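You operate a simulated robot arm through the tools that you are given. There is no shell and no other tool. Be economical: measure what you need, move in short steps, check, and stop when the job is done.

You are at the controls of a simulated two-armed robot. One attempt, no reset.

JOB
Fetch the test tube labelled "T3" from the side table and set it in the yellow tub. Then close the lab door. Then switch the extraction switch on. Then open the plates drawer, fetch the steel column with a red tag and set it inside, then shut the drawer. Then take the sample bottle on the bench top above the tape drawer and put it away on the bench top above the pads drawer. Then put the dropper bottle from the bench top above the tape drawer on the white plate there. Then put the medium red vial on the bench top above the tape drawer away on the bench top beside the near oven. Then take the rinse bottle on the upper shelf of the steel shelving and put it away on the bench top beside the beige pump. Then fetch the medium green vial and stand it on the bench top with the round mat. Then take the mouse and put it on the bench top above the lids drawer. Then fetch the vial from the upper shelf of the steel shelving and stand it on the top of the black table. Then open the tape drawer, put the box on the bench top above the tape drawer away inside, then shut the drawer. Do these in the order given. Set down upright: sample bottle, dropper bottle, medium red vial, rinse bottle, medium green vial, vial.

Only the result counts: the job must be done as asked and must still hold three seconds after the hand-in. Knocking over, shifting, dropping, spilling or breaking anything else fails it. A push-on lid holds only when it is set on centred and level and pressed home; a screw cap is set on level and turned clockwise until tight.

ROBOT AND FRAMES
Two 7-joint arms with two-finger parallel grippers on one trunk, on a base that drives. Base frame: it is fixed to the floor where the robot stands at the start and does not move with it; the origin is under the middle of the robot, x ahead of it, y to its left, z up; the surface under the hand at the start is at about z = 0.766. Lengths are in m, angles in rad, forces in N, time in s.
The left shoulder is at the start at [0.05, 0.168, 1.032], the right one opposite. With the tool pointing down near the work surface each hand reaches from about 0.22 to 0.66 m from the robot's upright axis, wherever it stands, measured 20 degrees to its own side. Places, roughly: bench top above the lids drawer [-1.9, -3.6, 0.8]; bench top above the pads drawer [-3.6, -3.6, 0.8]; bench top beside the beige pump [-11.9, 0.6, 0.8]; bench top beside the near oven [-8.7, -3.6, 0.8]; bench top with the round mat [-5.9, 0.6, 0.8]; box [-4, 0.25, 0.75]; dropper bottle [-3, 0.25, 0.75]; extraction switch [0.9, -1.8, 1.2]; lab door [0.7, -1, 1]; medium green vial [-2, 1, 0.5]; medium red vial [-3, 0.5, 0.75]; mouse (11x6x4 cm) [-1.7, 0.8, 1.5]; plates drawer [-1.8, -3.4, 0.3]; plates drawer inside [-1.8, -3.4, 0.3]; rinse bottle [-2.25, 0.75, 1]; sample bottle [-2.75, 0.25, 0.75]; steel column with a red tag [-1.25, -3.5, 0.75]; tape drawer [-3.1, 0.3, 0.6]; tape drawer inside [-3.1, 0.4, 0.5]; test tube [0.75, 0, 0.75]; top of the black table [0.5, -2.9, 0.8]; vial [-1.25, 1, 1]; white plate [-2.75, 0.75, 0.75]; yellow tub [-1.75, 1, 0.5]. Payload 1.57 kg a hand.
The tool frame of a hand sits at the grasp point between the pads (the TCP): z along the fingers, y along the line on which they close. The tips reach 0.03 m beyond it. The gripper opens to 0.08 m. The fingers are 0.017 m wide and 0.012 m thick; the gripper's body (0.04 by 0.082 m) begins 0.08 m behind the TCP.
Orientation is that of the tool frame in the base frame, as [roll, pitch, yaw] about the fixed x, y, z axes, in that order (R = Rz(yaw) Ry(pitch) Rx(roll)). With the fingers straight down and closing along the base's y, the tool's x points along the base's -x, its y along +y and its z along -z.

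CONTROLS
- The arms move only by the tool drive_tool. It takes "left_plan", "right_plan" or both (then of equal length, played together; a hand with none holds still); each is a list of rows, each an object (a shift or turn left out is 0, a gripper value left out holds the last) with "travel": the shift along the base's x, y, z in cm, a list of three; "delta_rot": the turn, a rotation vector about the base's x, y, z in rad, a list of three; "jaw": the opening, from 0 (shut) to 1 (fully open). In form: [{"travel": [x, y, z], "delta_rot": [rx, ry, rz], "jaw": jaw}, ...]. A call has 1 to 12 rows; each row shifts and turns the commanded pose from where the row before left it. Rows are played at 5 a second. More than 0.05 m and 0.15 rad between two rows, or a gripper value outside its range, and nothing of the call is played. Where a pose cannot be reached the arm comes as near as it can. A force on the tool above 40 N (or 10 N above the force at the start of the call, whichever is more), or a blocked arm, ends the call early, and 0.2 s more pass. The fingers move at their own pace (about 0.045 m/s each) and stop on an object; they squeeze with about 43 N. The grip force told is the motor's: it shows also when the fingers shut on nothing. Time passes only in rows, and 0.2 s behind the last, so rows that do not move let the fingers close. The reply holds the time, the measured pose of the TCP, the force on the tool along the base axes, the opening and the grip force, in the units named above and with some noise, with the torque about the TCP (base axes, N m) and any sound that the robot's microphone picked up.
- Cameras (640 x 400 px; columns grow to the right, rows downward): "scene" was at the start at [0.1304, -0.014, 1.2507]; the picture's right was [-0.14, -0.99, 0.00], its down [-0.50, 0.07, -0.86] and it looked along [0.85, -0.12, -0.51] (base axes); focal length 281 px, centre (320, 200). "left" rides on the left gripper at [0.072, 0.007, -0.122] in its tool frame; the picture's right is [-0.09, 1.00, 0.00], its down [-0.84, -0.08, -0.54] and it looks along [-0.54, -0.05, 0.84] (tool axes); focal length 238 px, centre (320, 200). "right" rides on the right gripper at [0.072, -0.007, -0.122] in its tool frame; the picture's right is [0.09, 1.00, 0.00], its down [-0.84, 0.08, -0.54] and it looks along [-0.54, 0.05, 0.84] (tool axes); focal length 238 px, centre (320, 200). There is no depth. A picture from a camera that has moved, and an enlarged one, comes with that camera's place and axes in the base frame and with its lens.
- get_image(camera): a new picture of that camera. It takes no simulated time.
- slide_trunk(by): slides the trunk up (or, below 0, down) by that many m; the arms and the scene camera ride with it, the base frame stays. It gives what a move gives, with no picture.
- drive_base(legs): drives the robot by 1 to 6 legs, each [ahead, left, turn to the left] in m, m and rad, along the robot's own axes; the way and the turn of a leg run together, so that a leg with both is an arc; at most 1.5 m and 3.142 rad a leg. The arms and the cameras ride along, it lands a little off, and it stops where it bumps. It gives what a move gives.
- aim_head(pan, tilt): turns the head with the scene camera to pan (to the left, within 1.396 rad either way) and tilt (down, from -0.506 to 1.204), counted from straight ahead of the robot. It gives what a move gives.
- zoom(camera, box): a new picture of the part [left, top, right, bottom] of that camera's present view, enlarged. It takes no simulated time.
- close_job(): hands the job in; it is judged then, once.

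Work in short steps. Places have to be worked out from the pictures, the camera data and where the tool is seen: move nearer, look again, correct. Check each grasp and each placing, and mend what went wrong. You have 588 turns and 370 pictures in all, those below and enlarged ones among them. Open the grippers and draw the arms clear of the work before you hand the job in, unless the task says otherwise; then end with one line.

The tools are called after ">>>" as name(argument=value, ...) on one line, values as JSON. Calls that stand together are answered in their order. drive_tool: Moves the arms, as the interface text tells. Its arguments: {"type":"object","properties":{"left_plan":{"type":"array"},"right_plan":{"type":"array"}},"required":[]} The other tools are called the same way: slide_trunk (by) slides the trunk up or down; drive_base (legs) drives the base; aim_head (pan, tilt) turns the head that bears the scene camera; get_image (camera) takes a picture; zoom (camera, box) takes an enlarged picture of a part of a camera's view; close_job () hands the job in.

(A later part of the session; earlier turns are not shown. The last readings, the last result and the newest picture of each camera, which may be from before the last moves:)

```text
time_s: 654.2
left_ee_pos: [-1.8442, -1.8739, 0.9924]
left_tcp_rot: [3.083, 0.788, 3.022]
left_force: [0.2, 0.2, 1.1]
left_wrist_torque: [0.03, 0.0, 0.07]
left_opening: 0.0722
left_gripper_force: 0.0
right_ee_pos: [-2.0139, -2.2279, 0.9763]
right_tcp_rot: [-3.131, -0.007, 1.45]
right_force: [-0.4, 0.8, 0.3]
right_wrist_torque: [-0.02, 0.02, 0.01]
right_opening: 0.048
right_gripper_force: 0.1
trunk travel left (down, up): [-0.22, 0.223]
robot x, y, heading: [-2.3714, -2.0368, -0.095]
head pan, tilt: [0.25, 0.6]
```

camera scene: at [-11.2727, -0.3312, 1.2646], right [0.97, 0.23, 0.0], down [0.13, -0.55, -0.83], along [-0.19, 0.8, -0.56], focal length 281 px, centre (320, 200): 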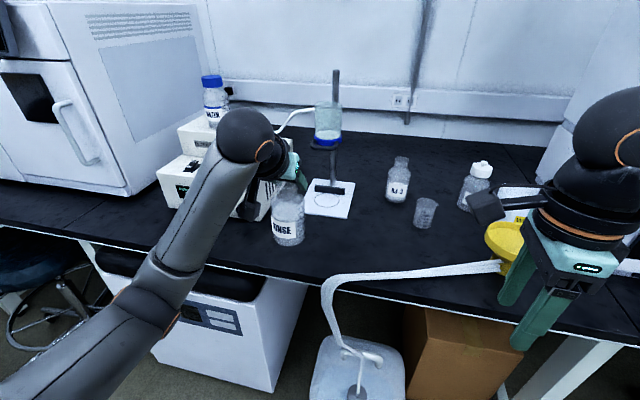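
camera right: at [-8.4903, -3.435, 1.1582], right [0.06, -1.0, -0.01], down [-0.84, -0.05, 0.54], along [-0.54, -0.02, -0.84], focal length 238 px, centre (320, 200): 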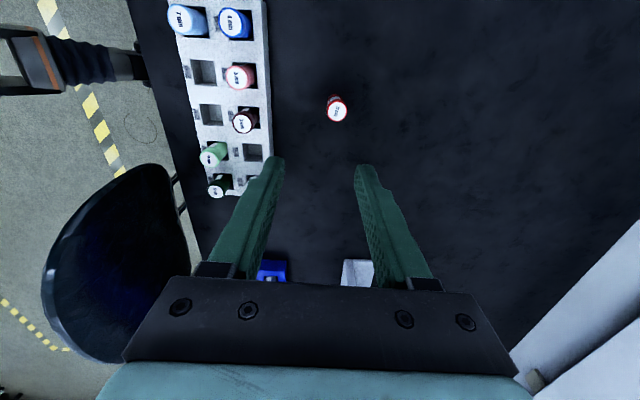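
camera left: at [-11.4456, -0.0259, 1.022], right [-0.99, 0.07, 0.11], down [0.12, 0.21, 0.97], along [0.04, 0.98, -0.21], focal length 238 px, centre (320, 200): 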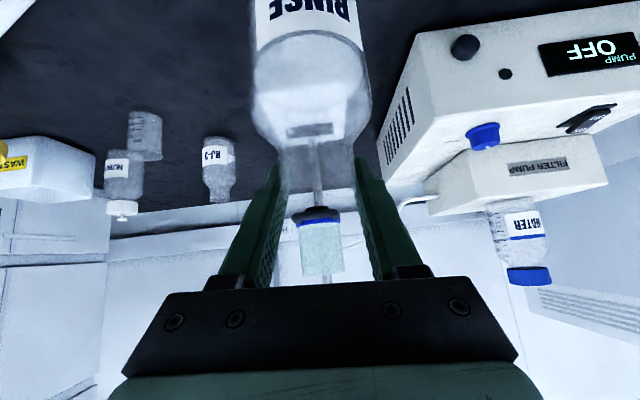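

>>> drive_base(legs=[[0, 0, 1.665], [1.3, -0.1, 0]])

>>> drive_tool(left_plan=[{"travel": [0, -3, 1], "delta_rot": [-0.131, 0, 0]}, {"travel": [0, -3, 1], "delta_rot": [-0.131, 0, 0]}, {"travel": [0, -3, 1], "delta_rot": [-0.131, 0, 0]}, {"travel": [0, -3, 1], "delta_rot": [-0.131, 0, 0]}, {"travel": [0, -3, 1], "delta_rot": [-0.131, 0, 0]}, {"travel": [0, -3, 1], "delta_rot": [-0.131, 0, 0]}, {"travel": [0, -1, 1]}, {"travel": [0, 0, 0]}, {"travel": [0, 0, 0]}, {"travel": [0, 0, 0]}, {"travel": [0, 0, 0], "jaw": 0}, {"travel": [0, 0, 0]}], right_plan=[{"delta_rot": [0, 0, -0.14]}, {"delta_rot": [0, 0, -0.14]}, {"delta_rot": [0, 0, -0.14]}, {"delta_rot": [0, 0, -0.14]}, {"delta_rot": [0, 0, -0.14]}, {"delta_rot": [0, 0, -0.14]}, {"delta_rot": [0, 0, -0.14]}, {"delta_rot": [0, 0, -0.14]}, {"delta_rot": [0, 0, -0.14]}, {"delta_rot": [0, 0, -0.14]}, {"delta_rot": [0, 0, -0.14], "jaw": 0.65}, {"travel": [0, 0, 0]}])

>>> aim_head(pan=0.0, tilt=0.5)

>>> get_image(camera="scene")

```text
time_s: 664.8
left_ee_pos: [-2.4762, -0.2346, 0.9925]
left_tcp_rot: [3.082, 0.788, -1.62]
left_force: [-0.5, 0.1, -0.2]
left_wrist_torque: [0.01, 0.0, -0.04]
left_opening: 0.072
left_gripper_force: 0.0
right_ee_pos: [-2.1104, -0.3777, 0.9759]
right_tcp_rot: [-3.132, -0.004, 3.09]
right_force: [0.3, 0.3, 0.0]
right_wrist_torque: [0.04, 0.02, 0.01]
right_opening: 0.0479
right_gripper_force: 0.1
trunk travel left (down, up): [-0.22, 0.223]
robot x, y, heading: [-2.2687, -0.7514, 1.548]
head pan, tilt: [0.25, 0.6]
```

```text
time_s: 667.4
left_ee_pos: [-2.4748, -0.4249, 1.0621]
left_tcp_rot: [3.119, 0.002, -1.608]
left_force: [0.0, 0.0, 0.0]
left_wrist_torque: [0.01, 0.03, -0.02]
left_opening: 0.0199
left_gripper_force: 0.4
right_ee_pos: [-2.1107, -0.3791, 0.9754]
right_tcp_rot: [-3.131, -0.006, 1.549]
right_force: [0.1, -0.1, -0.2]
right_wrist_torque: [0.04, 0.0, -0.01]
right_opening: 0.0517
right_gripper_force: 0.1
trunk travel left (down, up): [-0.22, 0.223]
robot x, y, heading: [-2.268, -0.7489, 1.544]
head pan, tilt: [0.25, 0.6]
```

```text
time_s: 668.2
left_ee_pos: [-2.475, -0.425, 1.0628]
left_tcp_rot: [3.117, 0.002, -1.607]
left_force: [0.0, -0.6, 0.5]
left_wrist_torque: [-0.02, 0.02, -0.02]
left_opening: 0.0003
left_gripper_force: 21.5
right_ee_pos: [-2.1116, -0.3782, 0.9764]
right_tcp_rot: [-3.132, -0.006, 1.551]
right_force: [-1.0, 0.2, 0.1]
right_wrist_torque: [0.02, -0.01, 0.0]
right_opening: 0.0521
right_gripper_force: 0.0
trunk travel left (down, up): [-0.22, 0.223]
robot x, y, heading: [-2.2727, -0.7519, 1.547]
head pan, tilt: [0.0, 0.499]
```

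```text
203 pictures are left
camera scene: at [-2.2692, -0.6204, 1.2737], right [1.0, -0.02, 0.0], down [-0.01, -0.48, -0.88], along [0.02, 0.88, -0.48], focal length 281 px, centre (320, 200)
```

scene: 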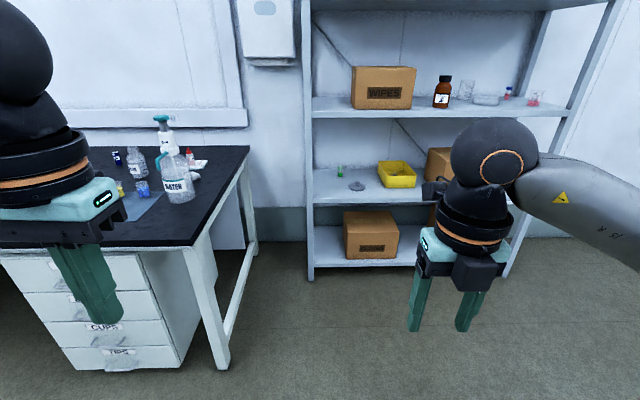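

Approaching with the right arm would put my left elbow at the bench's carboy, so I'll use the left arm from x≈-1.99 instead. I stow the right hand, shift right, and tilt the left hand.

>>> drive_tool(right_plan=[{"travel": [0, -3, 0]}, {"travel": [0, -3, 0]}, {"travel": [0, -2, 0]}])

>>> drive_base(legs=[[0.5, -0.29, 0.025]])

>>> slide_trunk(by=-0.22)

>>> drive_tool(left_plan=[{"travel": [0.5, 2, -1], "delta_rot": [0.131, 0, 0], "jaw": 0.65}, {"travel": [0.5, 2, -1], "delta_rot": [0.131, 0, 0]}, {"travel": [0.5, 2, -1], "delta_rot": [0.131, 0, 0]}, {"travel": [0.5, 2, -1], "delta_rot": [0.131, 0, 0]}, {"travel": [0.5, 2, -1], "delta_rot": [0.131, 0, 0]}, {"travel": [0, 2, -1], "delta_rot": [0.131, 0, 0]}, {"travel": [0, 2, -1]}, {"travel": [0, 2, -1]}, {"travel": [0, 0, 0]}])

>>> get_image(camera="left")

>>> get_image(camera="scene")

```text
time_s: 669.0
left_ee_pos: [-2.4755, -0.4241, 1.0622]
left_tcp_rot: [3.12, 0.001, -1.606]
left_force: [-0.4, -1.0, 0.5]
left_wrist_torque: [0.02, 0.04, -0.02]
left_opening: 0.0
left_gripper_force: 21.4
right_ee_pos: [-2.1108, -0.4603, 0.9747]
right_tcp_rot: [-3.133, -0.004, 1.55]
right_force: [0.6, 0.6, 0.1]
right_wrist_torque: [0.0, -0.05, 0.02]
right_opening: 0.0519
right_gripper_force: 0.0
trunk travel left (down, up): [-0.22, 0.223]
robot x, y, heading: [-2.2746, -0.7509, 1.548]
head pan, tilt: [0.0, 0.499]
```

```text
time_s: 672.3
left_ee_pos: [-2.1861, 0.0716, 1.062]
left_tcp_rot: [3.119, 0.001, -1.597]
left_force: [0.2, 0.1, 0.0]
left_wrist_torque: [0.02, 0.01, 0.02]
left_opening: 0.0
left_gripper_force: 21.4
right_ee_pos: [-1.8213, 0.0386, 0.977]
right_tcp_rot: [-3.131, -0.006, 1.562]
right_force: [0.5, 0.4, -0.1]
right_wrist_torque: [0.01, -0.03, 0.01]
right_opening: 0.0521
right_gripper_force: 0.1
trunk travel left (down, up): [-0.22, 0.223]
robot x, y, heading: [-1.9771, -0.2531, 1.556]
head pan, tilt: [0.0, 0.499]
```

```text
time_s: 674.6
left_ee_pos: [-2.1871, 0.0713, 0.8425]
left_tcp_rot: [3.12, 0.002, -1.595]
left_force: [1.6, 0.6, -0.9]
left_wrist_torque: [0.01, -0.01, 0.0]
left_opening: 0.0002
left_gripper_force: 20.9
right_ee_pos: [-1.8214, 0.0392, 0.7574]
right_tcp_rot: [-3.131, -0.007, 1.562]
right_force: [0.4, 0.3, 1.2]
right_wrist_torque: [0.03, 0.03, 0.01]
right_opening: 0.0521
right_gripper_force: 0.0
trunk travel left (down, up): [0.0, 0.443]
robot x, y, heading: [-1.9814, -0.2549, 1.56]
head pan, tilt: [0.0, 0.499]
```

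```text
time_s: 676.6
left_ee_pos: [-2.1618, 0.2307, 0.762]
left_tcp_rot: [3.093, 0.789, -1.604]
left_force: [-0.6, 0.9, -0.3]
left_wrist_torque: [0.03, -0.02, 0.01]
left_opening: 0.0521
left_gripper_force: 0.1
right_ee_pos: [-1.8228, 0.0397, 0.7567]
right_tcp_rot: [-3.131, -0.005, 1.562]
right_force: [0.1, -0.3, -0.3]
right_wrist_torque: [0.01, 0.01, -0.02]
right_opening: 0.0519
right_gripper_force: 0.1
trunk travel left (down, up): [0.0, 0.443]
robot x, y, heading: [-1.9777, -0.2506, 1.559]
head pan, tilt: [0.0, 0.499]
```

```text
202 pictures are left
camera left: at [-2.167, 0.092, 0.796], right [-0.99, 0.07, 0.1], down [0.11, 0.2, 0.97], along [0.04, 0.98, -0.21], focal length 238 px, centre (320, 200)
```

left: 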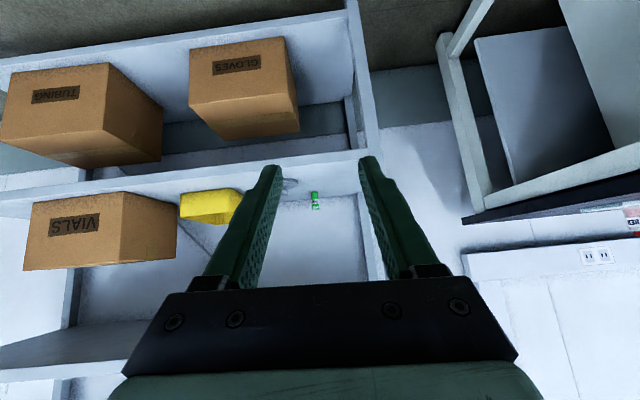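

```text
201 pictures are left
camera scene: at [-1.978, -0.1231, 1.0537], right [1.0, -0.01, 0.0], down [-0.01, -0.48, -0.88], along [0.01, 0.88, -0.48], focal length 281 px, centre (320, 200)
```

scene: 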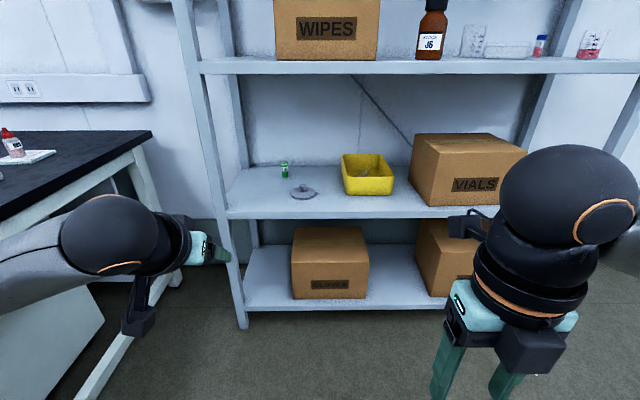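

Vial ≈[-2.114, 0.96]. I drive 0.45 m ahead.

>>> drive_base(legs=[[0.43, 0, 0.01]])

>>> drive_tool(left_plan=[{"travel": [1.2, 2, -3]}, {"travel": [1.2, 3, -3]}, {"travel": [1.2, 3, -3]}, {"travel": [1.0, 3, -2]}, {"travel": [0, 3, -1]}, {"travel": [0, 0, 0]}])

>>> get_image(camera="left")

>>> get_image(camera="scene")

```text
time_s: 679.2
left_ee_pos: [-2.1637, 0.6502, 0.7615]
left_tcp_rot: [3.095, 0.789, -1.593]
left_force: [0.0, 0.0, -1.1]
left_wrist_torque: [-0.03, -0.01, 0.01]
left_opening: 0.0521
left_gripper_force: 0.1
right_ee_pos: [-1.8218, 0.4636, 0.7573]
right_tcp_rot: [-3.131, -0.004, 1.574]
right_force: [-0.2, 0.8, -0.2]
right_wrist_torque: [-0.02, -0.04, -0.01]
right_opening: 0.052
right_gripper_force: 0.2
trunk travel left (down, up): [0.0, 0.443]
robot x, y, heading: [-1.9799, 0.1701, 1.572]
head pan, tilt: [0.0, 0.499]
```

```text
time_s: 680.6
left_ee_pos: [-2.1179, 0.79, 0.6369]
left_tcp_rot: [3.095, 0.79, -1.594]
left_force: [0.1, -1.2, 1.0]
left_wrist_torque: [-0.02, -0.02, -0.01]
left_opening: 0.0519
left_gripper_force: 0.0
right_ee_pos: [-1.8211, 0.4632, 0.7574]
right_tcp_rot: [-3.131, -0.007, 1.574]
right_force: [-0.5, 0.3, 0.1]
right_wrist_torque: [0.02, -0.01, -0.01]
right_opening: 0.052
right_gripper_force: 0.0
trunk travel left (down, up): [0.0, 0.443]
robot x, y, heading: [-1.9763, 0.168, 1.567]
head pan, tilt: [0.0, 0.499]
```

```text
200 pictures are left
camera left: at [-2.1222, 0.6521, 0.6732], right [-0.99, 0.05, 0.1], down [0.11, 0.21, 0.97], along [0.03, 0.98, -0.21], focal length 238 px, centre (320, 200)
```

left: 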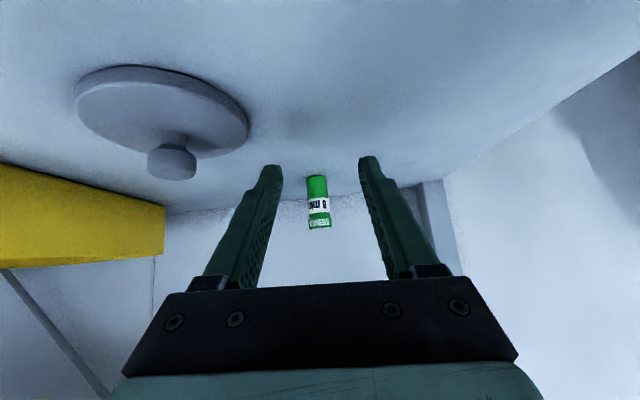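

```text
199 pictures are left
camera scene: at [-1.9766, 0.2992, 1.0537], right [1.0, 0.0, 0.0], down [0.0, -0.48, -0.88], along [0.0, 0.88, -0.48], focal length 281 px, centre (320, 200)
```

scene: 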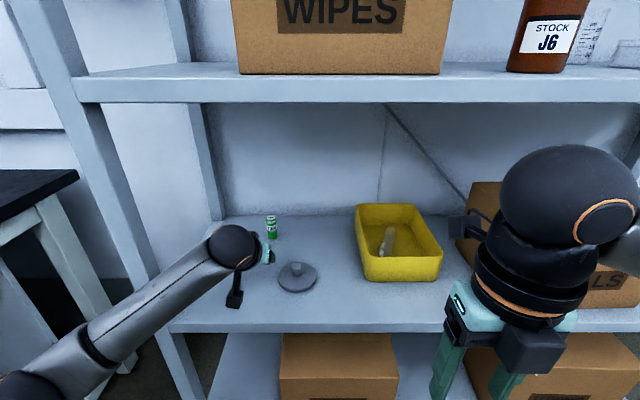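

Label reads "MEDIUM 8 min": right vial, at ≈[-2.111, 0.978], base z≈0.567. I drive 9 cm closer, then advance the fingers.

>>> drive_base(legs=[[0.09, 0, 0]])

>>> drive_tool(left_plan=[{"travel": [0.3, 2.5, -0.8]}, {"travel": [0.2, 2.5, -0.8]}, {"travel": [0, 2.0, 0]}, {"travel": [0, 0, 0]}])

>>> get_image(camera="left")

```text
time_s: 681.7
left_ee_pos: [-2.1195, 0.8775, 0.6391]
left_tcp_rot: [3.094, 0.79, -1.591]
left_force: [-0.6, -0.7, 0.3]
left_wrist_torque: [0.03, 0.02, 0.01]
left_opening: 0.052
left_gripper_force: 0.0
right_ee_pos: [-1.8222, 0.5511, 0.7569]
right_tcp_rot: [-3.134, -0.007, 1.575]
right_force: [-0.4, 0.2, -0.5]
right_wrist_torque: [0.0, 0.0, 0.01]
right_opening: 0.0519
right_gripper_force: 0.1
trunk travel left (down, up): [0.0, 0.443]
robot x, y, heading: [-1.978, 0.2559, 1.565]
head pan, tilt: [0.0, 0.499]
```

```text
time_s: 682.7
left_ee_pos: [-2.115, 0.9486, 0.6239]
left_tcp_rot: [3.096, 0.788, -1.592]
left_force: [0.3, -0.2, 0.4]
left_wrist_torque: [0.01, 0.03, -0.01]
left_opening: 0.0519
left_gripper_force: 0.1
right_ee_pos: [-1.8233, 0.5523, 0.7565]
right_tcp_rot: [-3.132, -0.004, 1.576]
right_force: [-0.4, 0.9, -0.4]
right_wrist_torque: [0.05, -0.03, 0.02]
right_opening: 0.052
right_gripper_force: 0.1
trunk travel left (down, up): [0.0, 0.443]
robot x, y, heading: [-1.9803, 0.2553, 1.573]
head pan, tilt: [0.0, 0.499]
```

```text
198 pictures are left
camera left: at [-2.1193, 0.8107, 0.6578], right [-0.99, 0.05, 0.1], down [0.11, 0.21, 0.97], along [0.03, 0.98, -0.21], focal length 238 px, centre (320, 200)
```

left: 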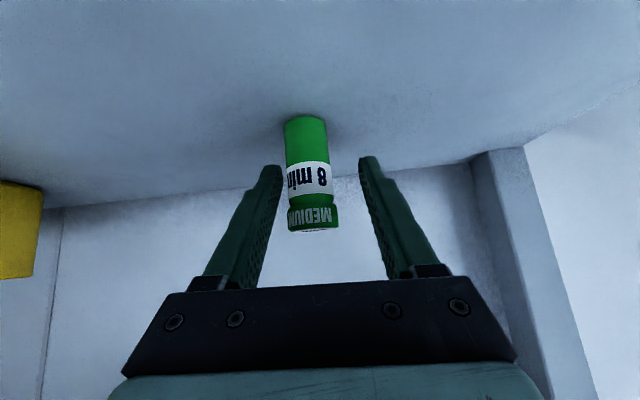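

>>> drive_tool(left_plan=[{"travel": [0.7, 1.3, -0.2]}, {"travel": [0, 0, 0]}, {"jaw": 0}, {"travel": [0, 0, 0]}, {"travel": [0, 0, 0]}, {"travel": [0, 0, 0]}])

>>> get_image(camera="left")

```text
time_s: 684.1
left_ee_pos: [-2.1101, 0.9611, 0.6213]
left_tcp_rot: [3.096, 0.79, -1.589]
left_force: [-0.2, 0.2, 0.6]
left_wrist_torque: [0.03, 0.03, -0.01]
left_opening: 0.0262
left_gripper_force: 35.3
right_ee_pos: [-1.8213, 0.5509, 0.7567]
right_tcp_rot: [-3.134, -0.003, 1.574]
right_force: [0.3, -0.3, 0.3]
right_wrist_torque: [0.04, 0.01, 0.01]
right_opening: 0.052
right_gripper_force: 0.0
trunk travel left (down, up): [0.0, 0.443]
robot x, y, heading: [-1.9798, 0.2587, 1.573]
head pan, tilt: [0.0, 0.499]
```

```text
197 pictures are left
camera left: at [-2.1135, 0.823, 0.6566], right [-0.99, 0.05, 0.1], down [0.11, 0.21, 0.97], along [0.03, 0.98, -0.21], focal length 238 px, centre (320, 200)
```

left: 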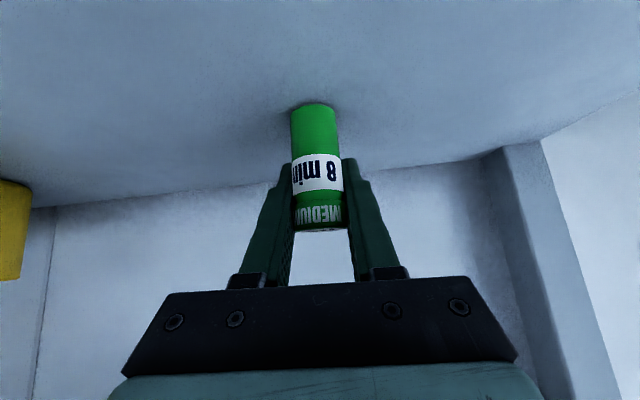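

Vial gripped. I lift 6 cm and withdraw.

>>> drive_tool(left_plan=[{"travel": [0, 0, 2]}, {"travel": [0, 0, 2]}, {"travel": [0, 0, 2]}, {"travel": [0, -4, 0]}, {"travel": [0, -4, 0]}, {"travel": [0, -4, 0]}, {"travel": [0, 0, 0]}])

>>> drive_base(legs=[[-0.5, 0, 0]])

>>> slide_trunk(by=0.22)

>>> get_image(camera="left")

>>> get_image(camera="scene")

```text
time_s: 685.7
left_ee_pos: [-2.1085, 0.8381, 0.6819]
left_tcp_rot: [3.096, 0.788, -1.589]
left_force: [0.0, -0.7, -0.3]
left_wrist_torque: [-0.03, -0.01, -0.01]
left_opening: 0.0263
left_gripper_force: 36.8
right_ee_pos: [-1.8229, 0.5515, 0.7559]
right_tcp_rot: [-3.133, -0.005, 1.577]
right_force: [-1.0, -0.1, 0.2]
right_wrist_torque: [-0.01, 0.0, 0.03]
right_opening: 0.052
right_gripper_force: 0.1
trunk travel left (down, up): [0.0, 0.443]
robot x, y, heading: [-1.9804, 0.2542, 1.572]
head pan, tilt: [0.0, 0.499]
```

```text
time_s: 688.7
left_ee_pos: [-2.1043, 0.3345, 0.6821]
left_tcp_rot: [3.093, 0.789, -1.596]
left_force: [-0.6, -0.6, 0.0]
left_wrist_torque: [0.0, -0.03, -0.03]
left_opening: 0.0261
left_gripper_force: 37.2
right_ee_pos: [-1.8214, 0.0452, 0.756]
right_tcp_rot: [-3.132, -0.005, 1.569]
right_force: [-0.4, -0.1, 0.6]
right_wrist_torque: [-0.02, 0.01, -0.02]
right_opening: 0.0519
right_gripper_force: 0.1
trunk travel left (down, up): [0.0, 0.443]
robot x, y, heading: [-1.9772, -0.2483, 1.559]
head pan, tilt: [0.0, 0.499]
```

```text
time_s: 691.0
left_ee_pos: [-2.1063, 0.3347, 0.9009]
left_tcp_rot: [3.094, 0.789, -1.598]
left_force: [-0.1, 0.4, -0.2]
left_wrist_torque: [0.01, 0.02, 0.01]
left_opening: 0.026
left_gripper_force: 37.4
right_ee_pos: [-1.8219, 0.0449, 0.9764]
right_tcp_rot: [-3.134, -0.006, 1.569]
right_force: [-0.2, 0.3, 0.0]
right_wrist_torque: [0.06, -0.01, 0.02]
right_opening: 0.0518
right_gripper_force: 0.0
trunk travel left (down, up): [-0.22, 0.223]
robot x, y, heading: [-1.9754, -0.2433, 1.564]
head pan, tilt: [0.0, 0.499]
```

```text
196 pictures are left
camera left: at [-2.1095, 0.1968, 0.9368], right [-0.99, 0.06, 0.1], down [0.11, 0.21, 0.97], along [0.04, 0.98, -0.21], focal length 238 px, centre (320, 200)
```

left: 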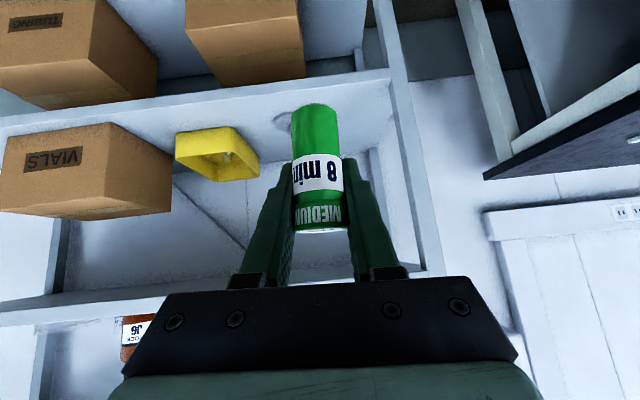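

```text
195 pictures are left
camera scene: at [-1.9772, -0.1181, 1.2736], right [1.0, -0.01, 0.0], down [0.0, -0.48, -0.88], along [0.01, 0.88, -0.48], focal length 281 px, centre (320, 200)
```

scene: 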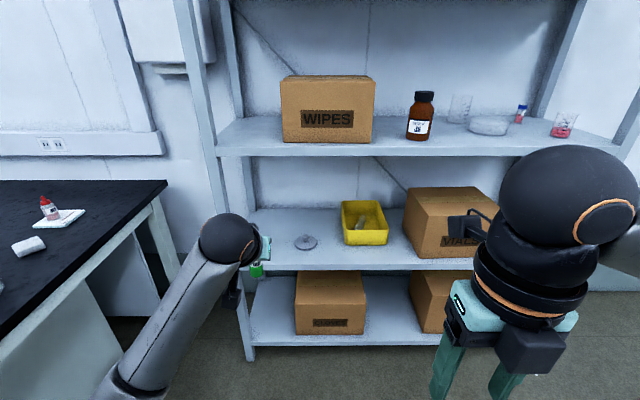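

Vial in hand. I drive to the bench with the round mat (x≈-5.9, +y side).

>>> drive_base(legs=[[-1.1, 0, 0], [0, 0, 1.57], [1.5, 0, 0], [1.5, 0, 0], [0.6, 0, 0], [0, 0, -1.57]])

>>> aim_head(pan=0.0, tilt=0.35)

>>> get_image(camera="scene")

```text
time_s: 721.5
left_ee_pos: [-5.7995, -0.8762, 0.9032]
left_tcp_rot: [3.094, 0.788, -1.544]
left_force: [0.6, 1.1, -0.6]
left_wrist_torque: [0.02, 0.0, 0.0]
left_opening: 0.0258
left_gripper_force: 37.8
right_ee_pos: [-5.5023, -1.1497, 0.9771]
right_tcp_rot: [-3.134, -0.005, 1.622]
right_force: [-0.9, 0.5, 0.6]
right_wrist_torque: [-0.01, 0.01, -0.01]
right_opening: 0.0519
right_gripper_force: 0.0
trunk travel left (down, up): [-0.22, 0.223]
robot x, y, heading: [-5.641, -1.4548, 1.617]
head pan, tilt: [0.0, 0.499]
```

```text
time_s: 722.2
left_ee_pos: [-5.8002, -0.8768, 0.9018]
left_tcp_rot: [3.096, 0.787, -1.546]
left_force: [0.5, 0.6, -0.1]
left_wrist_torque: [0.01, 0.0, 0.02]
left_opening: 0.0262
left_gripper_force: 37.2
right_ee_pos: [-5.5027, -1.151, 0.9767]
right_tcp_rot: [-3.133, -0.005, 1.622]
right_force: [0.0, -1.1, 0.3]
right_wrist_torque: [0.03, -0.03, 0.01]
right_opening: 0.0519
right_gripper_force: 0.1
trunk travel left (down, up): [-0.22, 0.223]
robot x, y, heading: [-5.6454, -1.4511, 1.615]
head pan, tilt: [0.0, 0.351]
```

```text
194 pictures are left
camera scene: at [-5.6487, -1.3197, 1.2873], right [1.0, 0.05, 0.0], down [0.02, -0.34, -0.94], along [-0.04, 0.94, -0.34], focal length 281 px, centre (320, 200)
```

scene: 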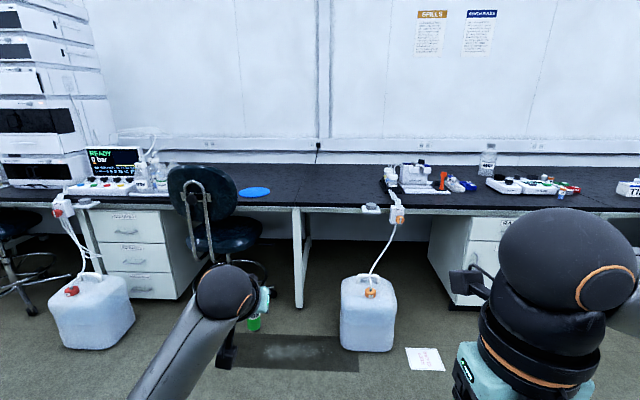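

>>> zoom(camera="scene", box=[140, 130, 400, 260])

```text
2.46 times, centred on (270, 195) of scene
camera zoom: at [-5.6487, -1.3197, 1.2873], right [1.0, 0.05, 0.0], down [0.02, -0.34, -0.94], along [-0.04, 0.94, -0.34], focal length 692 px, centre (443, 212)
```

zoom: 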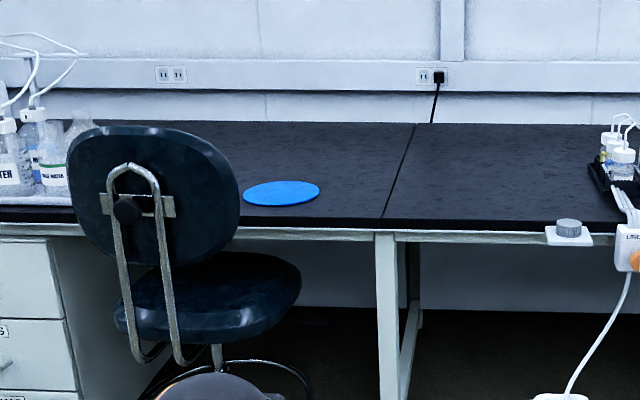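

The seam shows the mat's bench lies left of x≈-5.83; I'll stand the vial between the mat and the seam (≈[-5.93, 0.22]). I raise the trunk so the elbow passes above the chair back and approach between chair and carboy.

>>> slide_trunk(by=0.2)

>>> drive_base(legs=[[0.7, 0.08, -0.045]])

>>> aim_head(pan=0.2, tilt=0.7)

>>> get_image(camera="scene")

```text
time_s: 724.4
left_ee_pos: [-5.7989, -0.8764, 1.1015]
left_tcp_rot: [3.095, 0.786, -1.544]
left_force: [-0.2, -0.2, -0.4]
left_wrist_torque: [0.02, 0.02, -0.01]
left_opening: 0.026
left_gripper_force: 37.3
right_ee_pos: [-5.502, -1.1501, 1.1756]
right_tcp_rot: [-3.133, -0.004, 1.62]
right_force: [-0.3, 0.5, -0.3]
right_wrist_torque: [0.04, 0.0, 0.0]
right_opening: 0.0516
right_gripper_force: 0.1
trunk travel left (down, up): [-0.42, 0.023]
robot x, y, heading: [-5.6425, -1.4566, 1.615]
head pan, tilt: [0.0, 0.351]
```

```text
time_s: 728.3
left_ee_pos: [-5.8632, -0.1622, 1.1018]
left_tcp_rot: [3.095, 0.787, -1.597]
left_force: [0.2, 0.0, -0.2]
left_wrist_torque: [0.04, -0.02, 0.05]
left_opening: 0.0261
left_gripper_force: 36.8
right_ee_pos: [-5.5817, -0.4518, 1.1761]
right_tcp_rot: [-3.131, -0.005, 1.569]
right_force: [-0.4, 0.0, -0.1]
right_wrist_torque: [-0.01, 0.01, -0.01]
right_opening: 0.052
right_gripper_force: 0.0
trunk travel left (down, up): [-0.42, 0.023]
robot x, y, heading: [-5.7365, -0.7465, 1.563]
head pan, tilt: [0.0, 0.351]
```

```text
time_s: 729.1
left_ee_pos: [-5.8635, -0.1623, 1.1023]
left_tcp_rot: [3.095, 0.789, -1.598]
left_force: [-0.1, 0.0, -1.5]
left_wrist_torque: [-0.01, -0.01, 0.01]
left_opening: 0.0257
left_gripper_force: 37.4
right_ee_pos: [-5.5802, -0.4527, 1.1766]
right_tcp_rot: [-3.133, -0.003, 1.568]
right_force: [-0.1, 0.2, -0.2]
right_wrist_torque: [0.0, 0.02, 0.05]
right_opening: 0.0518
right_gripper_force: 0.0
trunk travel left (down, up): [-0.42, 0.023]
robot x, y, heading: [-5.7396, -0.7431, 1.56]
head pan, tilt: [0.201, 0.7]
```

```text
192 pictures are left
camera scene: at [-5.7532, -0.6232, 1.456], right [0.98, 0.19, 0.0], down [0.12, -0.63, -0.77], along [-0.15, 0.75, -0.64], focal length 281 px, centre (320, 200)
```

scene: 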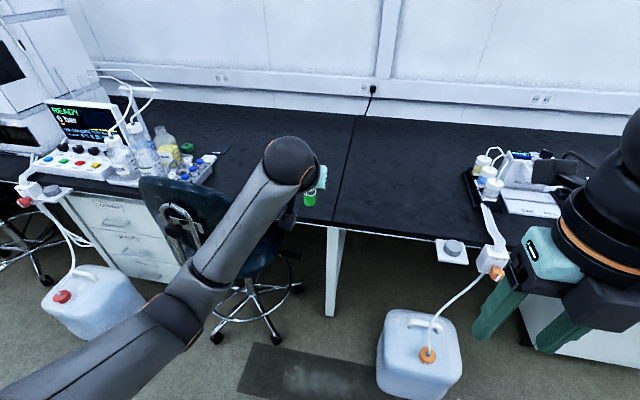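

Chair back is at x<-6.15, carboy x>-5.6. I drive 0.3 m ahead and lower the vial towards the bench.

>>> drive_base(legs=[[0.3, 0.0, 0]])

>>> drive_tool(left_plan=[{"travel": [-1.2, 2, -3.5]}, {"travel": [-1.2, 2, -3.5]}, {"travel": [-1.2, 2, -3.5]}, {"travel": [-1.2, 2, -3.5]}, {"travel": [-1.2, 1, -3.5]}, {"travel": [-0.5, 0, -3.5]}, {"travel": [0, 0, -3]}, {"travel": [0, 0, 0]}])

>>> get_image(camera="scene")

>>> get_image(camera="left")

```text
time_s: 731.2
left_ee_pos: [-5.8606, 0.133, 1.102]
left_tcp_rot: [3.094, 0.786, -1.6]
left_force: [0.3, -0.1, -0.3]
left_wrist_torque: [0.03, 0.0, -0.02]
left_opening: 0.0255
left_gripper_force: 36.4
right_ee_pos: [-5.5783, -0.156, 1.1773]
right_tcp_rot: [-3.133, -0.005, 1.569]
right_force: [0.3, 0.4, 1.4]
right_wrist_torque: [0.0, -0.01, 0.02]
right_opening: 0.052
right_gripper_force: 0.0
trunk travel left (down, up): [-0.42, 0.023]
robot x, y, heading: [-5.7324, -0.4511, 1.562]
head pan, tilt: [0.201, 0.7]
```

```text
time_s: 733.0
left_ee_pos: [-5.9255, 0.2239, 0.8615]
left_tcp_rot: [3.095, 0.788, -1.599]
left_force: [0.1, -1.4, -0.1]
left_wrist_torque: [0.03, 0.01, 0.02]
left_opening: 0.0257
left_gripper_force: 37.2
right_ee_pos: [-5.5795, -0.1569, 1.177]
right_tcp_rot: [-3.133, -0.006, 1.569]
right_force: [1.0, 0.8, -0.1]
right_wrist_torque: [-0.02, 0.0, -0.01]
right_opening: 0.0522
right_gripper_force: 0.0
trunk travel left (down, up): [-0.42, 0.023]
robot x, y, heading: [-5.7353, -0.4509, 1.566]
head pan, tilt: [0.201, 0.7]
```

```text
191 pictures are left
camera scene: at [-5.7512, -0.3269, 1.456], right [0.98, 0.19, 0.0], down [0.12, -0.63, -0.77], along [-0.15, 0.75, -0.64], focal length 281 px, centre (320, 200)
```

scene: 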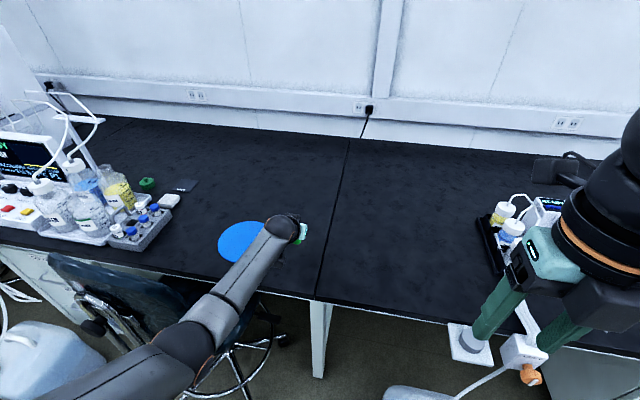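

```text
190 pictures are left
camera left: at [-5.9313, 0.0865, 0.8964], right [-0.99, 0.06, 0.1], down [0.11, 0.21, 0.97], along [0.04, 0.98, -0.21], focal length 238 px, centre (320, 200)
```

left: 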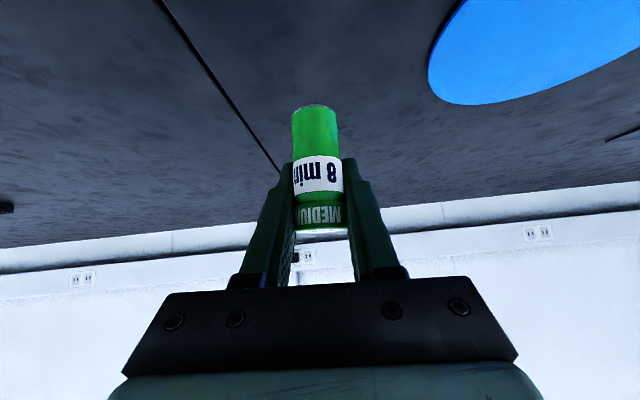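

>>> drive_tool(left_plan=[{"travel": [0, 0, -2.5]}, {"travel": [0, 0, -0.8]}, {"travel": [0, 0, -0.4]}, {"travel": [0, 0, -0.4]}, {"travel": [0, 0, -0.4]}, {"travel": [0, 0, 0]}])

```text
time_s: 734.4
left_ee_pos: [-5.9256, 0.2232, 0.8177]
left_tcp_rot: [3.094, 0.789, -1.598]
left_force: [-0.1, 1.0, -0.3]
left_wrist_torque: [0.0, -0.02, 0.01]
left_opening: 0.0261
left_gripper_force: 37.5
right_ee_pos: [-5.5798, -0.1558, 1.177]
right_tcp_rot: [-3.131, -0.006, 1.569]
right_force: [1.0, -0.3, 0.3]
right_wrist_torque: [-0.01, 0.01, 0.0]
right_opening: 0.052
right_gripper_force: 0.1
trunk travel left (down, up): [-0.42, 0.023]
robot x, y, heading: [-5.7383, -0.4477, 1.568]
head pan, tilt: [0.201, 0.7]
```

>>> drive_tool(left_plan=[{"travel": [0, 0, -0.3]}, {"travel": [0, 0, -0.3]}, {"travel": [0, 0, -0.3]}, {"travel": [0, 0, -0.3]}, {"travel": [0, 0, 0]}])

```text
time_s: 735.6
left_ee_pos: [-5.9255, 0.2248, 0.8059]
left_tcp_rot: [3.094, 0.788, -1.6]
left_force: [-0.4, 0.1, -0.5]
left_wrist_torque: [0.0, 0.02, -0.02]
left_opening: 0.0257
left_gripper_force: 37.0
right_ee_pos: [-5.579, -0.1558, 1.1765]
right_tcp_rot: [-3.133, -0.006, 1.567]
right_force: [-0.7, -0.4, 0.9]
right_wrist_torque: [0.0, -0.02, -0.02]
right_opening: 0.052
right_gripper_force: 0.0
trunk travel left (down, up): [-0.42, 0.023]
robot x, y, heading: [-5.7378, -0.4471, 1.567]
head pan, tilt: [0.201, 0.7]
```

>>> drive_tool(left_plan=[{"travel": [0, 0, -0.2]}, {"travel": [0, 0, -0.2]}, {"travel": [0, 0, -0.2]}, {"travel": [0, 0, 0]}])

>>> get_image(camera="left")

```text
time_s: 736.6
left_ee_pos: [-5.9269, 0.2228, 0.7984]
left_tcp_rot: [3.094, 0.787, -1.6]
left_force: [0.0, 0.0, -0.7]
left_wrist_torque: [0.01, -0.02, 0.0]
left_opening: 0.0259
left_gripper_force: 36.8
right_ee_pos: [-5.5791, -0.155, 1.1767]
right_tcp_rot: [-3.133, -0.005, 1.57]
right_force: [0.0, -1.0, -0.5]
right_wrist_torque: [-0.01, 0.0, 0.0]
right_opening: 0.052
right_gripper_force: 0.0
trunk travel left (down, up): [-0.42, 0.023]
robot x, y, heading: [-5.7376, -0.4483, 1.563]
head pan, tilt: [0.201, 0.7]
```

```text
189 pictures are left
camera left: at [-5.9309, 0.0855, 0.8336], right [-0.99, 0.06, 0.1], down [0.11, 0.21, 0.97], along [0.04, 0.98, -0.21], focal length 238 px, centre (320, 200)
```

left: 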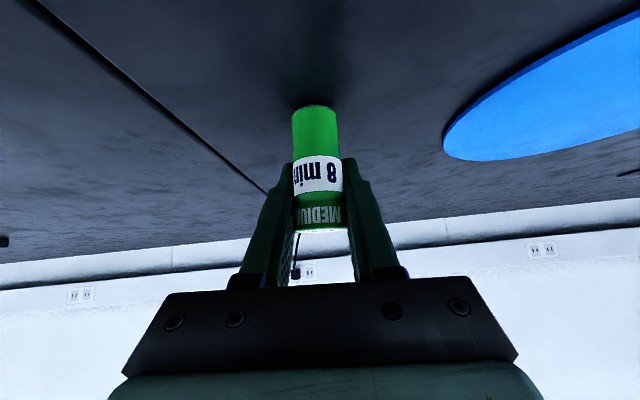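

The vial base is still lower than the fingertips, so I continue in small steps until it touches.

>>> drive_tool(left_plan=[{"travel": [0, 0, -0.3]}, {"travel": [0, 0, -0.3]}, {"travel": [0, 0, -0.3]}, {"travel": [0, 0, 0]}])

```text
time_s: 737.6
left_ee_pos: [-5.9255, 0.2256, 0.7963]
left_tcp_rot: [3.094, 0.802, -1.599]
left_force: [-1.6, -2.8, 22.6]
left_wrist_torque: [-0.47, -0.13, -0.06]
left_opening: 0.0259
left_gripper_force: 37.2
right_ee_pos: [-5.5787, -0.159, 1.1773]
right_tcp_rot: [-3.133, -0.009, 1.568]
right_force: [0.6, 0.7, -0.7]
right_wrist_torque: [-0.01, -0.01, 0.03]
right_opening: 0.052
right_gripper_force: 0.1
trunk travel left (down, up): [-0.42, 0.023]
robot x, y, heading: [-5.7312, -0.4476, 1.564]
head pan, tilt: [0.201, 0.7]
```

Contact. I ease up slightly, release, and withdraw back-up.

>>> drive_tool(left_plan=[{"travel": [0, 0, 0.4]}, {"jaw": 0.6}, {"travel": [0, 0, 0]}, {"travel": [0, 0, 0]}, {"travel": [0, -2, 2]}, {"travel": [0, -3, 3]}, {"travel": [0, -3, 3]}, {"travel": [0, -2, 4]}, {"travel": [0, 0, 4]}, {"travel": [0, 0, 0]}])

>>> zoom(camera="scene", box=[180, 140, 380, 300])

```text
time_s: 739.8
left_ee_pos: [-5.9232, 0.1249, 0.9538]
left_tcp_rot: [3.096, 0.787, -1.596]
left_force: [-0.3, -0.3, -0.3]
left_wrist_torque: [0.02, 0.01, 0.0]
left_opening: 0.048
left_gripper_force: 0.0
right_ee_pos: [-5.5797, -0.1566, 1.1764]
right_tcp_rot: [-3.131, -0.005, 1.567]
right_force: [0.4, -0.8, 0.1]
right_wrist_torque: [-0.03, -0.04, -0.01]
right_opening: 0.0519
right_gripper_force: 0.1
trunk travel left (down, up): [-0.42, 0.023]
robot x, y, heading: [-5.7362, -0.4484, 1.566]
head pan, tilt: [0.201, 0.7]
```

```text
2.50 times, centred on (280, 220) of scene
camera zoom: at [-5.7512, -0.3269, 1.456], right [0.98, 0.19, 0.0], down [0.12, -0.63, -0.77], along [-0.15, 0.75, -0.64], focal length 703 px, centre (420, 150)
```

zoom: 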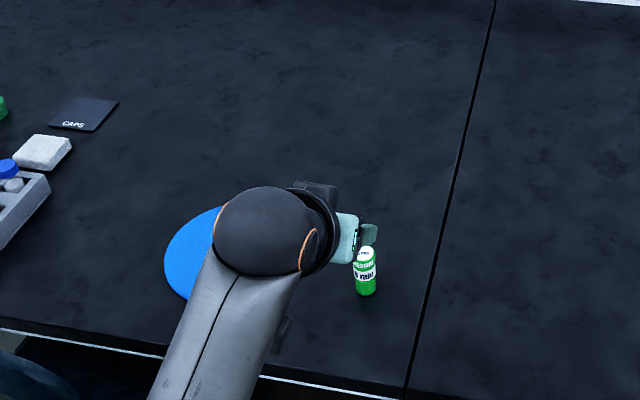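

The green vial stands on the mat's bench. Next the mouse (≈[-1.68, 0.82], on the z≈1.46 shelf). I drive back to the shelving.

>>> drive_base(legs=[[-1.0, 0, 0], [0, 0, -1.565], [1.5, 0, 0], [1.5, 0, 0], [0.9, 0, 0], [0, 0, 1.57]])

>>> slide_trunk(by=0.02)

>>> aim_head(pan=0.0, tilt=0.0)

>>> get_image(camera="scene")

```text
time_s: 771.2
left_ee_pos: [-1.9279, -1.0794, 0.9531]
left_tcp_rot: [3.095, 0.789, -1.694]
left_force: [0.3, 0.3, 0.1]
left_wrist_torque: [-0.02, 0.02, -0.02]
left_opening: 0.048
left_gripper_force: 0.1
right_ee_pos: [-1.6103, -1.3907, 1.1761]
right_tcp_rot: [-3.133, -0.007, 1.473]
right_force: [0.8, -0.7, 0.6]
right_wrist_torque: [0.01, 0.0, 0.0]
right_opening: 0.0517
right_gripper_force: 0.1
trunk travel left (down, up): [-0.42, 0.023]
robot x, y, heading: [-1.7917, -1.6643, 1.466]
head pan, tilt: [0.201, 0.7]
```

```text
time_s: 771.8
left_ee_pos: [-1.9265, -1.0771, 0.9729]
left_tcp_rot: [3.095, 0.787, -1.694]
left_force: [-0.3, 1.1, 0.4]
left_wrist_torque: [0.02, 0.03, 0.0]
left_opening: 0.0481
left_gripper_force: 0.2
right_ee_pos: [-1.61, -1.3902, 1.1972]
right_tcp_rot: [-3.134, -0.002, 1.474]
right_force: [0.5, -0.3, -0.1]
right_wrist_torque: [0.0, -0.01, 0.01]
right_opening: 0.0519
right_gripper_force: 0.0
trunk travel left (down, up): [-0.44, 0.003]
robot x, y, heading: [-1.796, -1.6681, 1.473]
head pan, tilt: [0.201, 0.7]
```

```text
time_s: 772.9
left_ee_pos: [-1.927, -1.0779, 0.9729]
left_tcp_rot: [3.095, 0.789, -1.695]
left_force: [0.4, -0.3, -0.5]
left_wrist_torque: [0.01, 0.0, 0.0]
left_opening: 0.0481
left_gripper_force: 0.0
right_ee_pos: [-1.6097, -1.3918, 1.1962]
right_tcp_rot: [-3.134, -0.006, 1.474]
right_force: [-0.3, 0.3, -0.8]
right_wrist_torque: [0.01, -0.02, 0.0]
right_opening: 0.0516
right_gripper_force: 0.0
trunk travel left (down, up): [-0.44, 0.003]
robot x, y, heading: [-1.7932, -1.667, 1.466]
head pan, tilt: [0.0, 0.0]
```

```text
187 pictures are left
camera scene: at [-1.7799, -1.5395, 1.5398], right [0.99, -0.1, 0.0], down [0.0, 0.0, -1.0], along [0.1, 0.99, 0.0], focal length 281 px, centre (320, 200)
```

scene: 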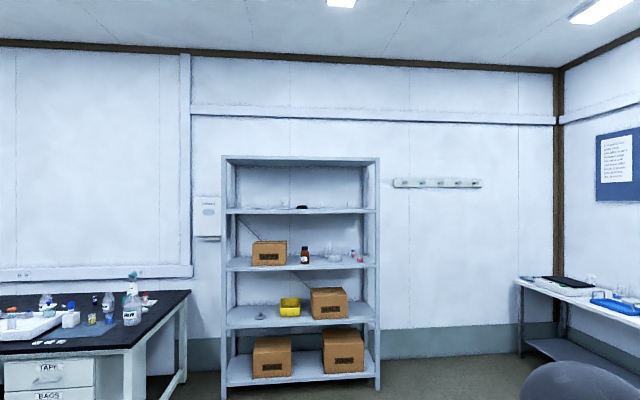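

I rotate the right hand to close along y (fingers front/back of the mouse) and raise it above the shelf height.

>>> drive_tool(right_plan=[{"travel": [0, 1, 3.3], "delta_rot": [0, 0, 0.143], "jaw": 1}, {"travel": [0, 1, 3.3], "delta_rot": [0, 0, 0.143]}, {"travel": [0, 1, 3.3], "delta_rot": [0, 0, 0.143]}, {"travel": [0, 1, 3.3], "delta_rot": [0, 0, 0.143]}, {"travel": [0, 1, 3.3], "delta_rot": [0, 0, 0.143]}, {"travel": [0, 1, 3.3], "delta_rot": [0, 0, 0.143]}, {"travel": [0, 0, 3.3], "delta_rot": [0, 0, 0.143]}, {"travel": [0, 0, 3.3], "delta_rot": [0, 0, 0.143]}, {"travel": [0, 0, 3.3], "delta_rot": [0, 0, 0.143]}, {"travel": [0, 0, 3.3], "delta_rot": [0, 0, 0.143]}, {"travel": [0, 0, 3.3], "delta_rot": [0, 0, 0.143]}, {"travel": [0, 0, 0]}])

>>> drive_tool(left_plan=[{"travel": [0, -3, 0], "delta_rot": [-0.131, 0, 0]}, {"travel": [0, -3, 0], "delta_rot": [-0.131, 0, 0]}, {"travel": [0, -3, 0], "delta_rot": [-0.131, 0, 0]}, {"travel": [0, -3, 0], "delta_rot": [-0.131, 0, 0]}, {"travel": [0, -3, 0], "delta_rot": [-0.131, 0, 0]}, {"travel": [0, -3, 0], "delta_rot": [-0.131, 0, 0]}, {"travel": [0, -3, 0]}, {"travel": [0, -3, 0]}, {"travel": [0, 0, 0]}])

```text
time_s: 775.5
left_ee_pos: [-1.9268, -1.0781, 0.973]
left_tcp_rot: [3.095, 0.787, -1.694]
left_force: [0.2, 0.3, -0.1]
left_wrist_torque: [0.01, 0.0, -0.01]
left_opening: 0.0479
left_gripper_force: 0.0
right_ee_pos: [-1.6255, -1.3425, 1.4841]
right_tcp_rot: [-3.13, -0.007, 2.903]
right_force: [0.3, 0.8, -0.5]
right_wrist_torque: [0.03, 0.02, -0.01]
right_opening: 0.08
right_gripper_force: 0.0
right hand out of reach, approached as far as the arm can: row 9, 10, 11
trunk travel left (down, up): [-0.44, 0.003]
robot x, y, heading: [-1.7925, -1.6671, 1.463]
head pan, tilt: [0.0, 0.0]
```

```text
time_s: 776.7
left_ee_pos: [-2.0586, -1.2065, 0.9638]
left_tcp_rot: [2.857, 0.199, -1.61]
left_force: [-0.1, 0.5, 0.6]
left_wrist_torque: [0.0, 0.01, -0.01]
left_opening: 0.0482
left_gripper_force: 0.0
left hand out of reach, approached as far as the arm can: row 5
right_ee_pos: [-1.6271, -1.343, 1.4851]
right_tcp_rot: [-3.133, -0.004, 2.903]
right_force: [-0.8, 0.7, 0.2]
right_wrist_torque: [0.02, -0.01, 0.01]
right_opening: 0.0798
right_gripper_force: 0.0
trunk travel left (down, up): [-0.44, 0.003]
robot x, y, heading: [-1.7929, -1.6662, 1.471]
head pan, tilt: [0.0, 0.0]
stopped in row 5 (left hand): the arm was blocked; the commanded pose is now the measured one
```

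Vertical tool can't get high enough. I'll tilt the hand sideways (~50°, coming from the right), which keeps the fingers closing along y. I fix the heading and test it here.

>>> drive_base(legs=[[0, 0, 0.1]])

>>> drive_tool(right_plan=[{"travel": [0, 0, 0], "delta_rot": [0, 0.145, 0]}, {"travel": [0, 0, 0], "delta_rot": [0, 0.145, 0]}, {"travel": [0, 1, 0], "delta_rot": [0, 0.145, 0]}, {"travel": [0, 1, 0], "delta_rot": [0, 0.145, 0]}, {"travel": [0, 1, 2], "delta_rot": [0, 0.145, 0]}, {"travel": [0, 1, 2], "delta_rot": [0, 0.145, 0]}, {"travel": [0, 1, 2]}, {"travel": [0, 1, 2]}, {"travel": [0, 0, 0]}], left_plan=[{"travel": [-2, 0, 2]}, {"travel": [-2, 0, 2]}, {"travel": [-2, 0, 2]}, {"travel": [-2, -1, 2]}, {"travel": [0, -1, 2]}, {"travel": [0, -1, 2]}, {"travel": [0, -1, 2]}, {"travel": [0, 0, 2]}, {"travel": [0, 0, 0]}])

>>> get_image(camera="right")

```text
time_s: 777.6
left_ee_pos: [-2.1027, -1.2349, 0.9646]
left_tcp_rot: [2.86, 0.199, -1.512]
left_force: [-0.1, 0.8, 0.0]
left_wrist_torque: [0.02, 0.03, -0.01]
left_opening: 0.048
left_gripper_force: 0.1
right_ee_pos: [-1.6593, -1.3293, 1.4846]
right_tcp_rot: [-3.133, -0.005, 3.003]
right_force: [0.2, -1.2, -0.6]
right_wrist_torque: [0.04, -0.04, 0.02]
right_opening: 0.0802
right_gripper_force: 0.1
trunk travel left (down, up): [-0.44, 0.003]
robot x, y, heading: [-1.7952, -1.6655, 1.569]
head pan, tilt: [0.0, 0.0]
```

```text
time_s: 779.6
left_ee_pos: [-2.1812, -1.2743, 1.1276]
left_tcp_rot: [2.858, 0.198, -1.512]
left_force: [-0.1, 0.5, -0.7]
left_wrist_torque: [0.0, 0.01, 0.0]
left_opening: 0.048
left_gripper_force: 0.1
right_ee_pos: [-1.6598, -1.2672, 1.5661]
right_tcp_rot: [-2.968, -0.864, 2.927]
right_force: [-0.4, -0.2, -0.2]
right_wrist_torque: [0.0, 0.01, -0.02]
right_opening: 0.0804
right_gripper_force: 0.0
trunk travel left (down, up): [-0.44, 0.003]
robot x, y, heading: [-1.7969, -1.6688, 1.565]
head pan, tilt: [0.0, 0.0]
```

```text
186 pictures are left
camera right: at [-1.6102, -1.2615, 1.6998], right [0.02, 1.0, -0.04], down [0.95, -0.04, -0.3], along [-0.3, -0.03, -0.95], focal length 238 px, centre (320, 200)
```

right: 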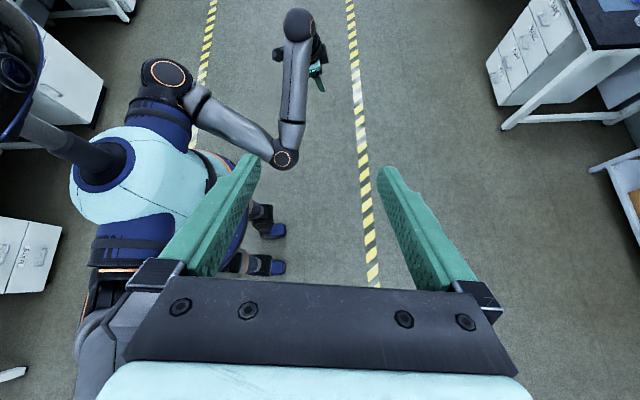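

This works (TCP at z 1.566). Before approaching, the left arm must be stowed sideways: its elbow sticks out in front.

>>> drive_tool(left_plan=[{"travel": [-4, -1, 0]}, {"travel": [-4, -1, 0]}, {"travel": [-4, -2, 0]}, {"travel": [-4, -3, 0]}, {"travel": [-4, -3, 0]}, {"travel": [-4, -3, 0]}, {"travel": [-2, -4, 0]}, {"travel": [-2, -4, 0]}, {"travel": [0, -4, 0]}, {"travel": [0, -4, 0]}, {"travel": [0, 0, 0]}])

>>> get_image(camera="right")

```text
time_s: 782.0
left_ee_pos: [-2.4632, -1.565, 1.1253]
left_tcp_rot: [2.859, 0.199, -1.512]
left_force: [0.2, 0.6, 0.6]
left_wrist_torque: [-0.02, 0.01, 0.01]
left_opening: 0.0479
left_gripper_force: 0.0
right_ee_pos: [-1.6587, -1.2673, 1.5657]
right_tcp_rot: [-2.966, -0.864, 2.924]
right_force: [-0.6, -0.8, 1.1]
right_wrist_torque: [0.0, 0.02, 0.01]
right_opening: 0.0799
right_gripper_force: 0.0
trunk travel left (down, up): [-0.44, 0.003]
robot x, y, heading: [-1.7946, -1.6668, 1.566]
head pan, tilt: [0.0, 0.0]
```

```text
185 pictures are left
camera right: at [-1.6103, -1.2607, 1.6995], right [0.02, 1.0, -0.04], down [0.95, -0.04, -0.3], along [-0.3, -0.03, -0.95], focal length 238 px, centre (320, 200)
```

right: 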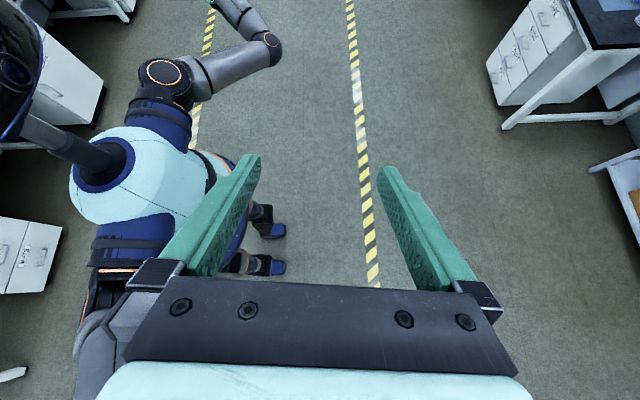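

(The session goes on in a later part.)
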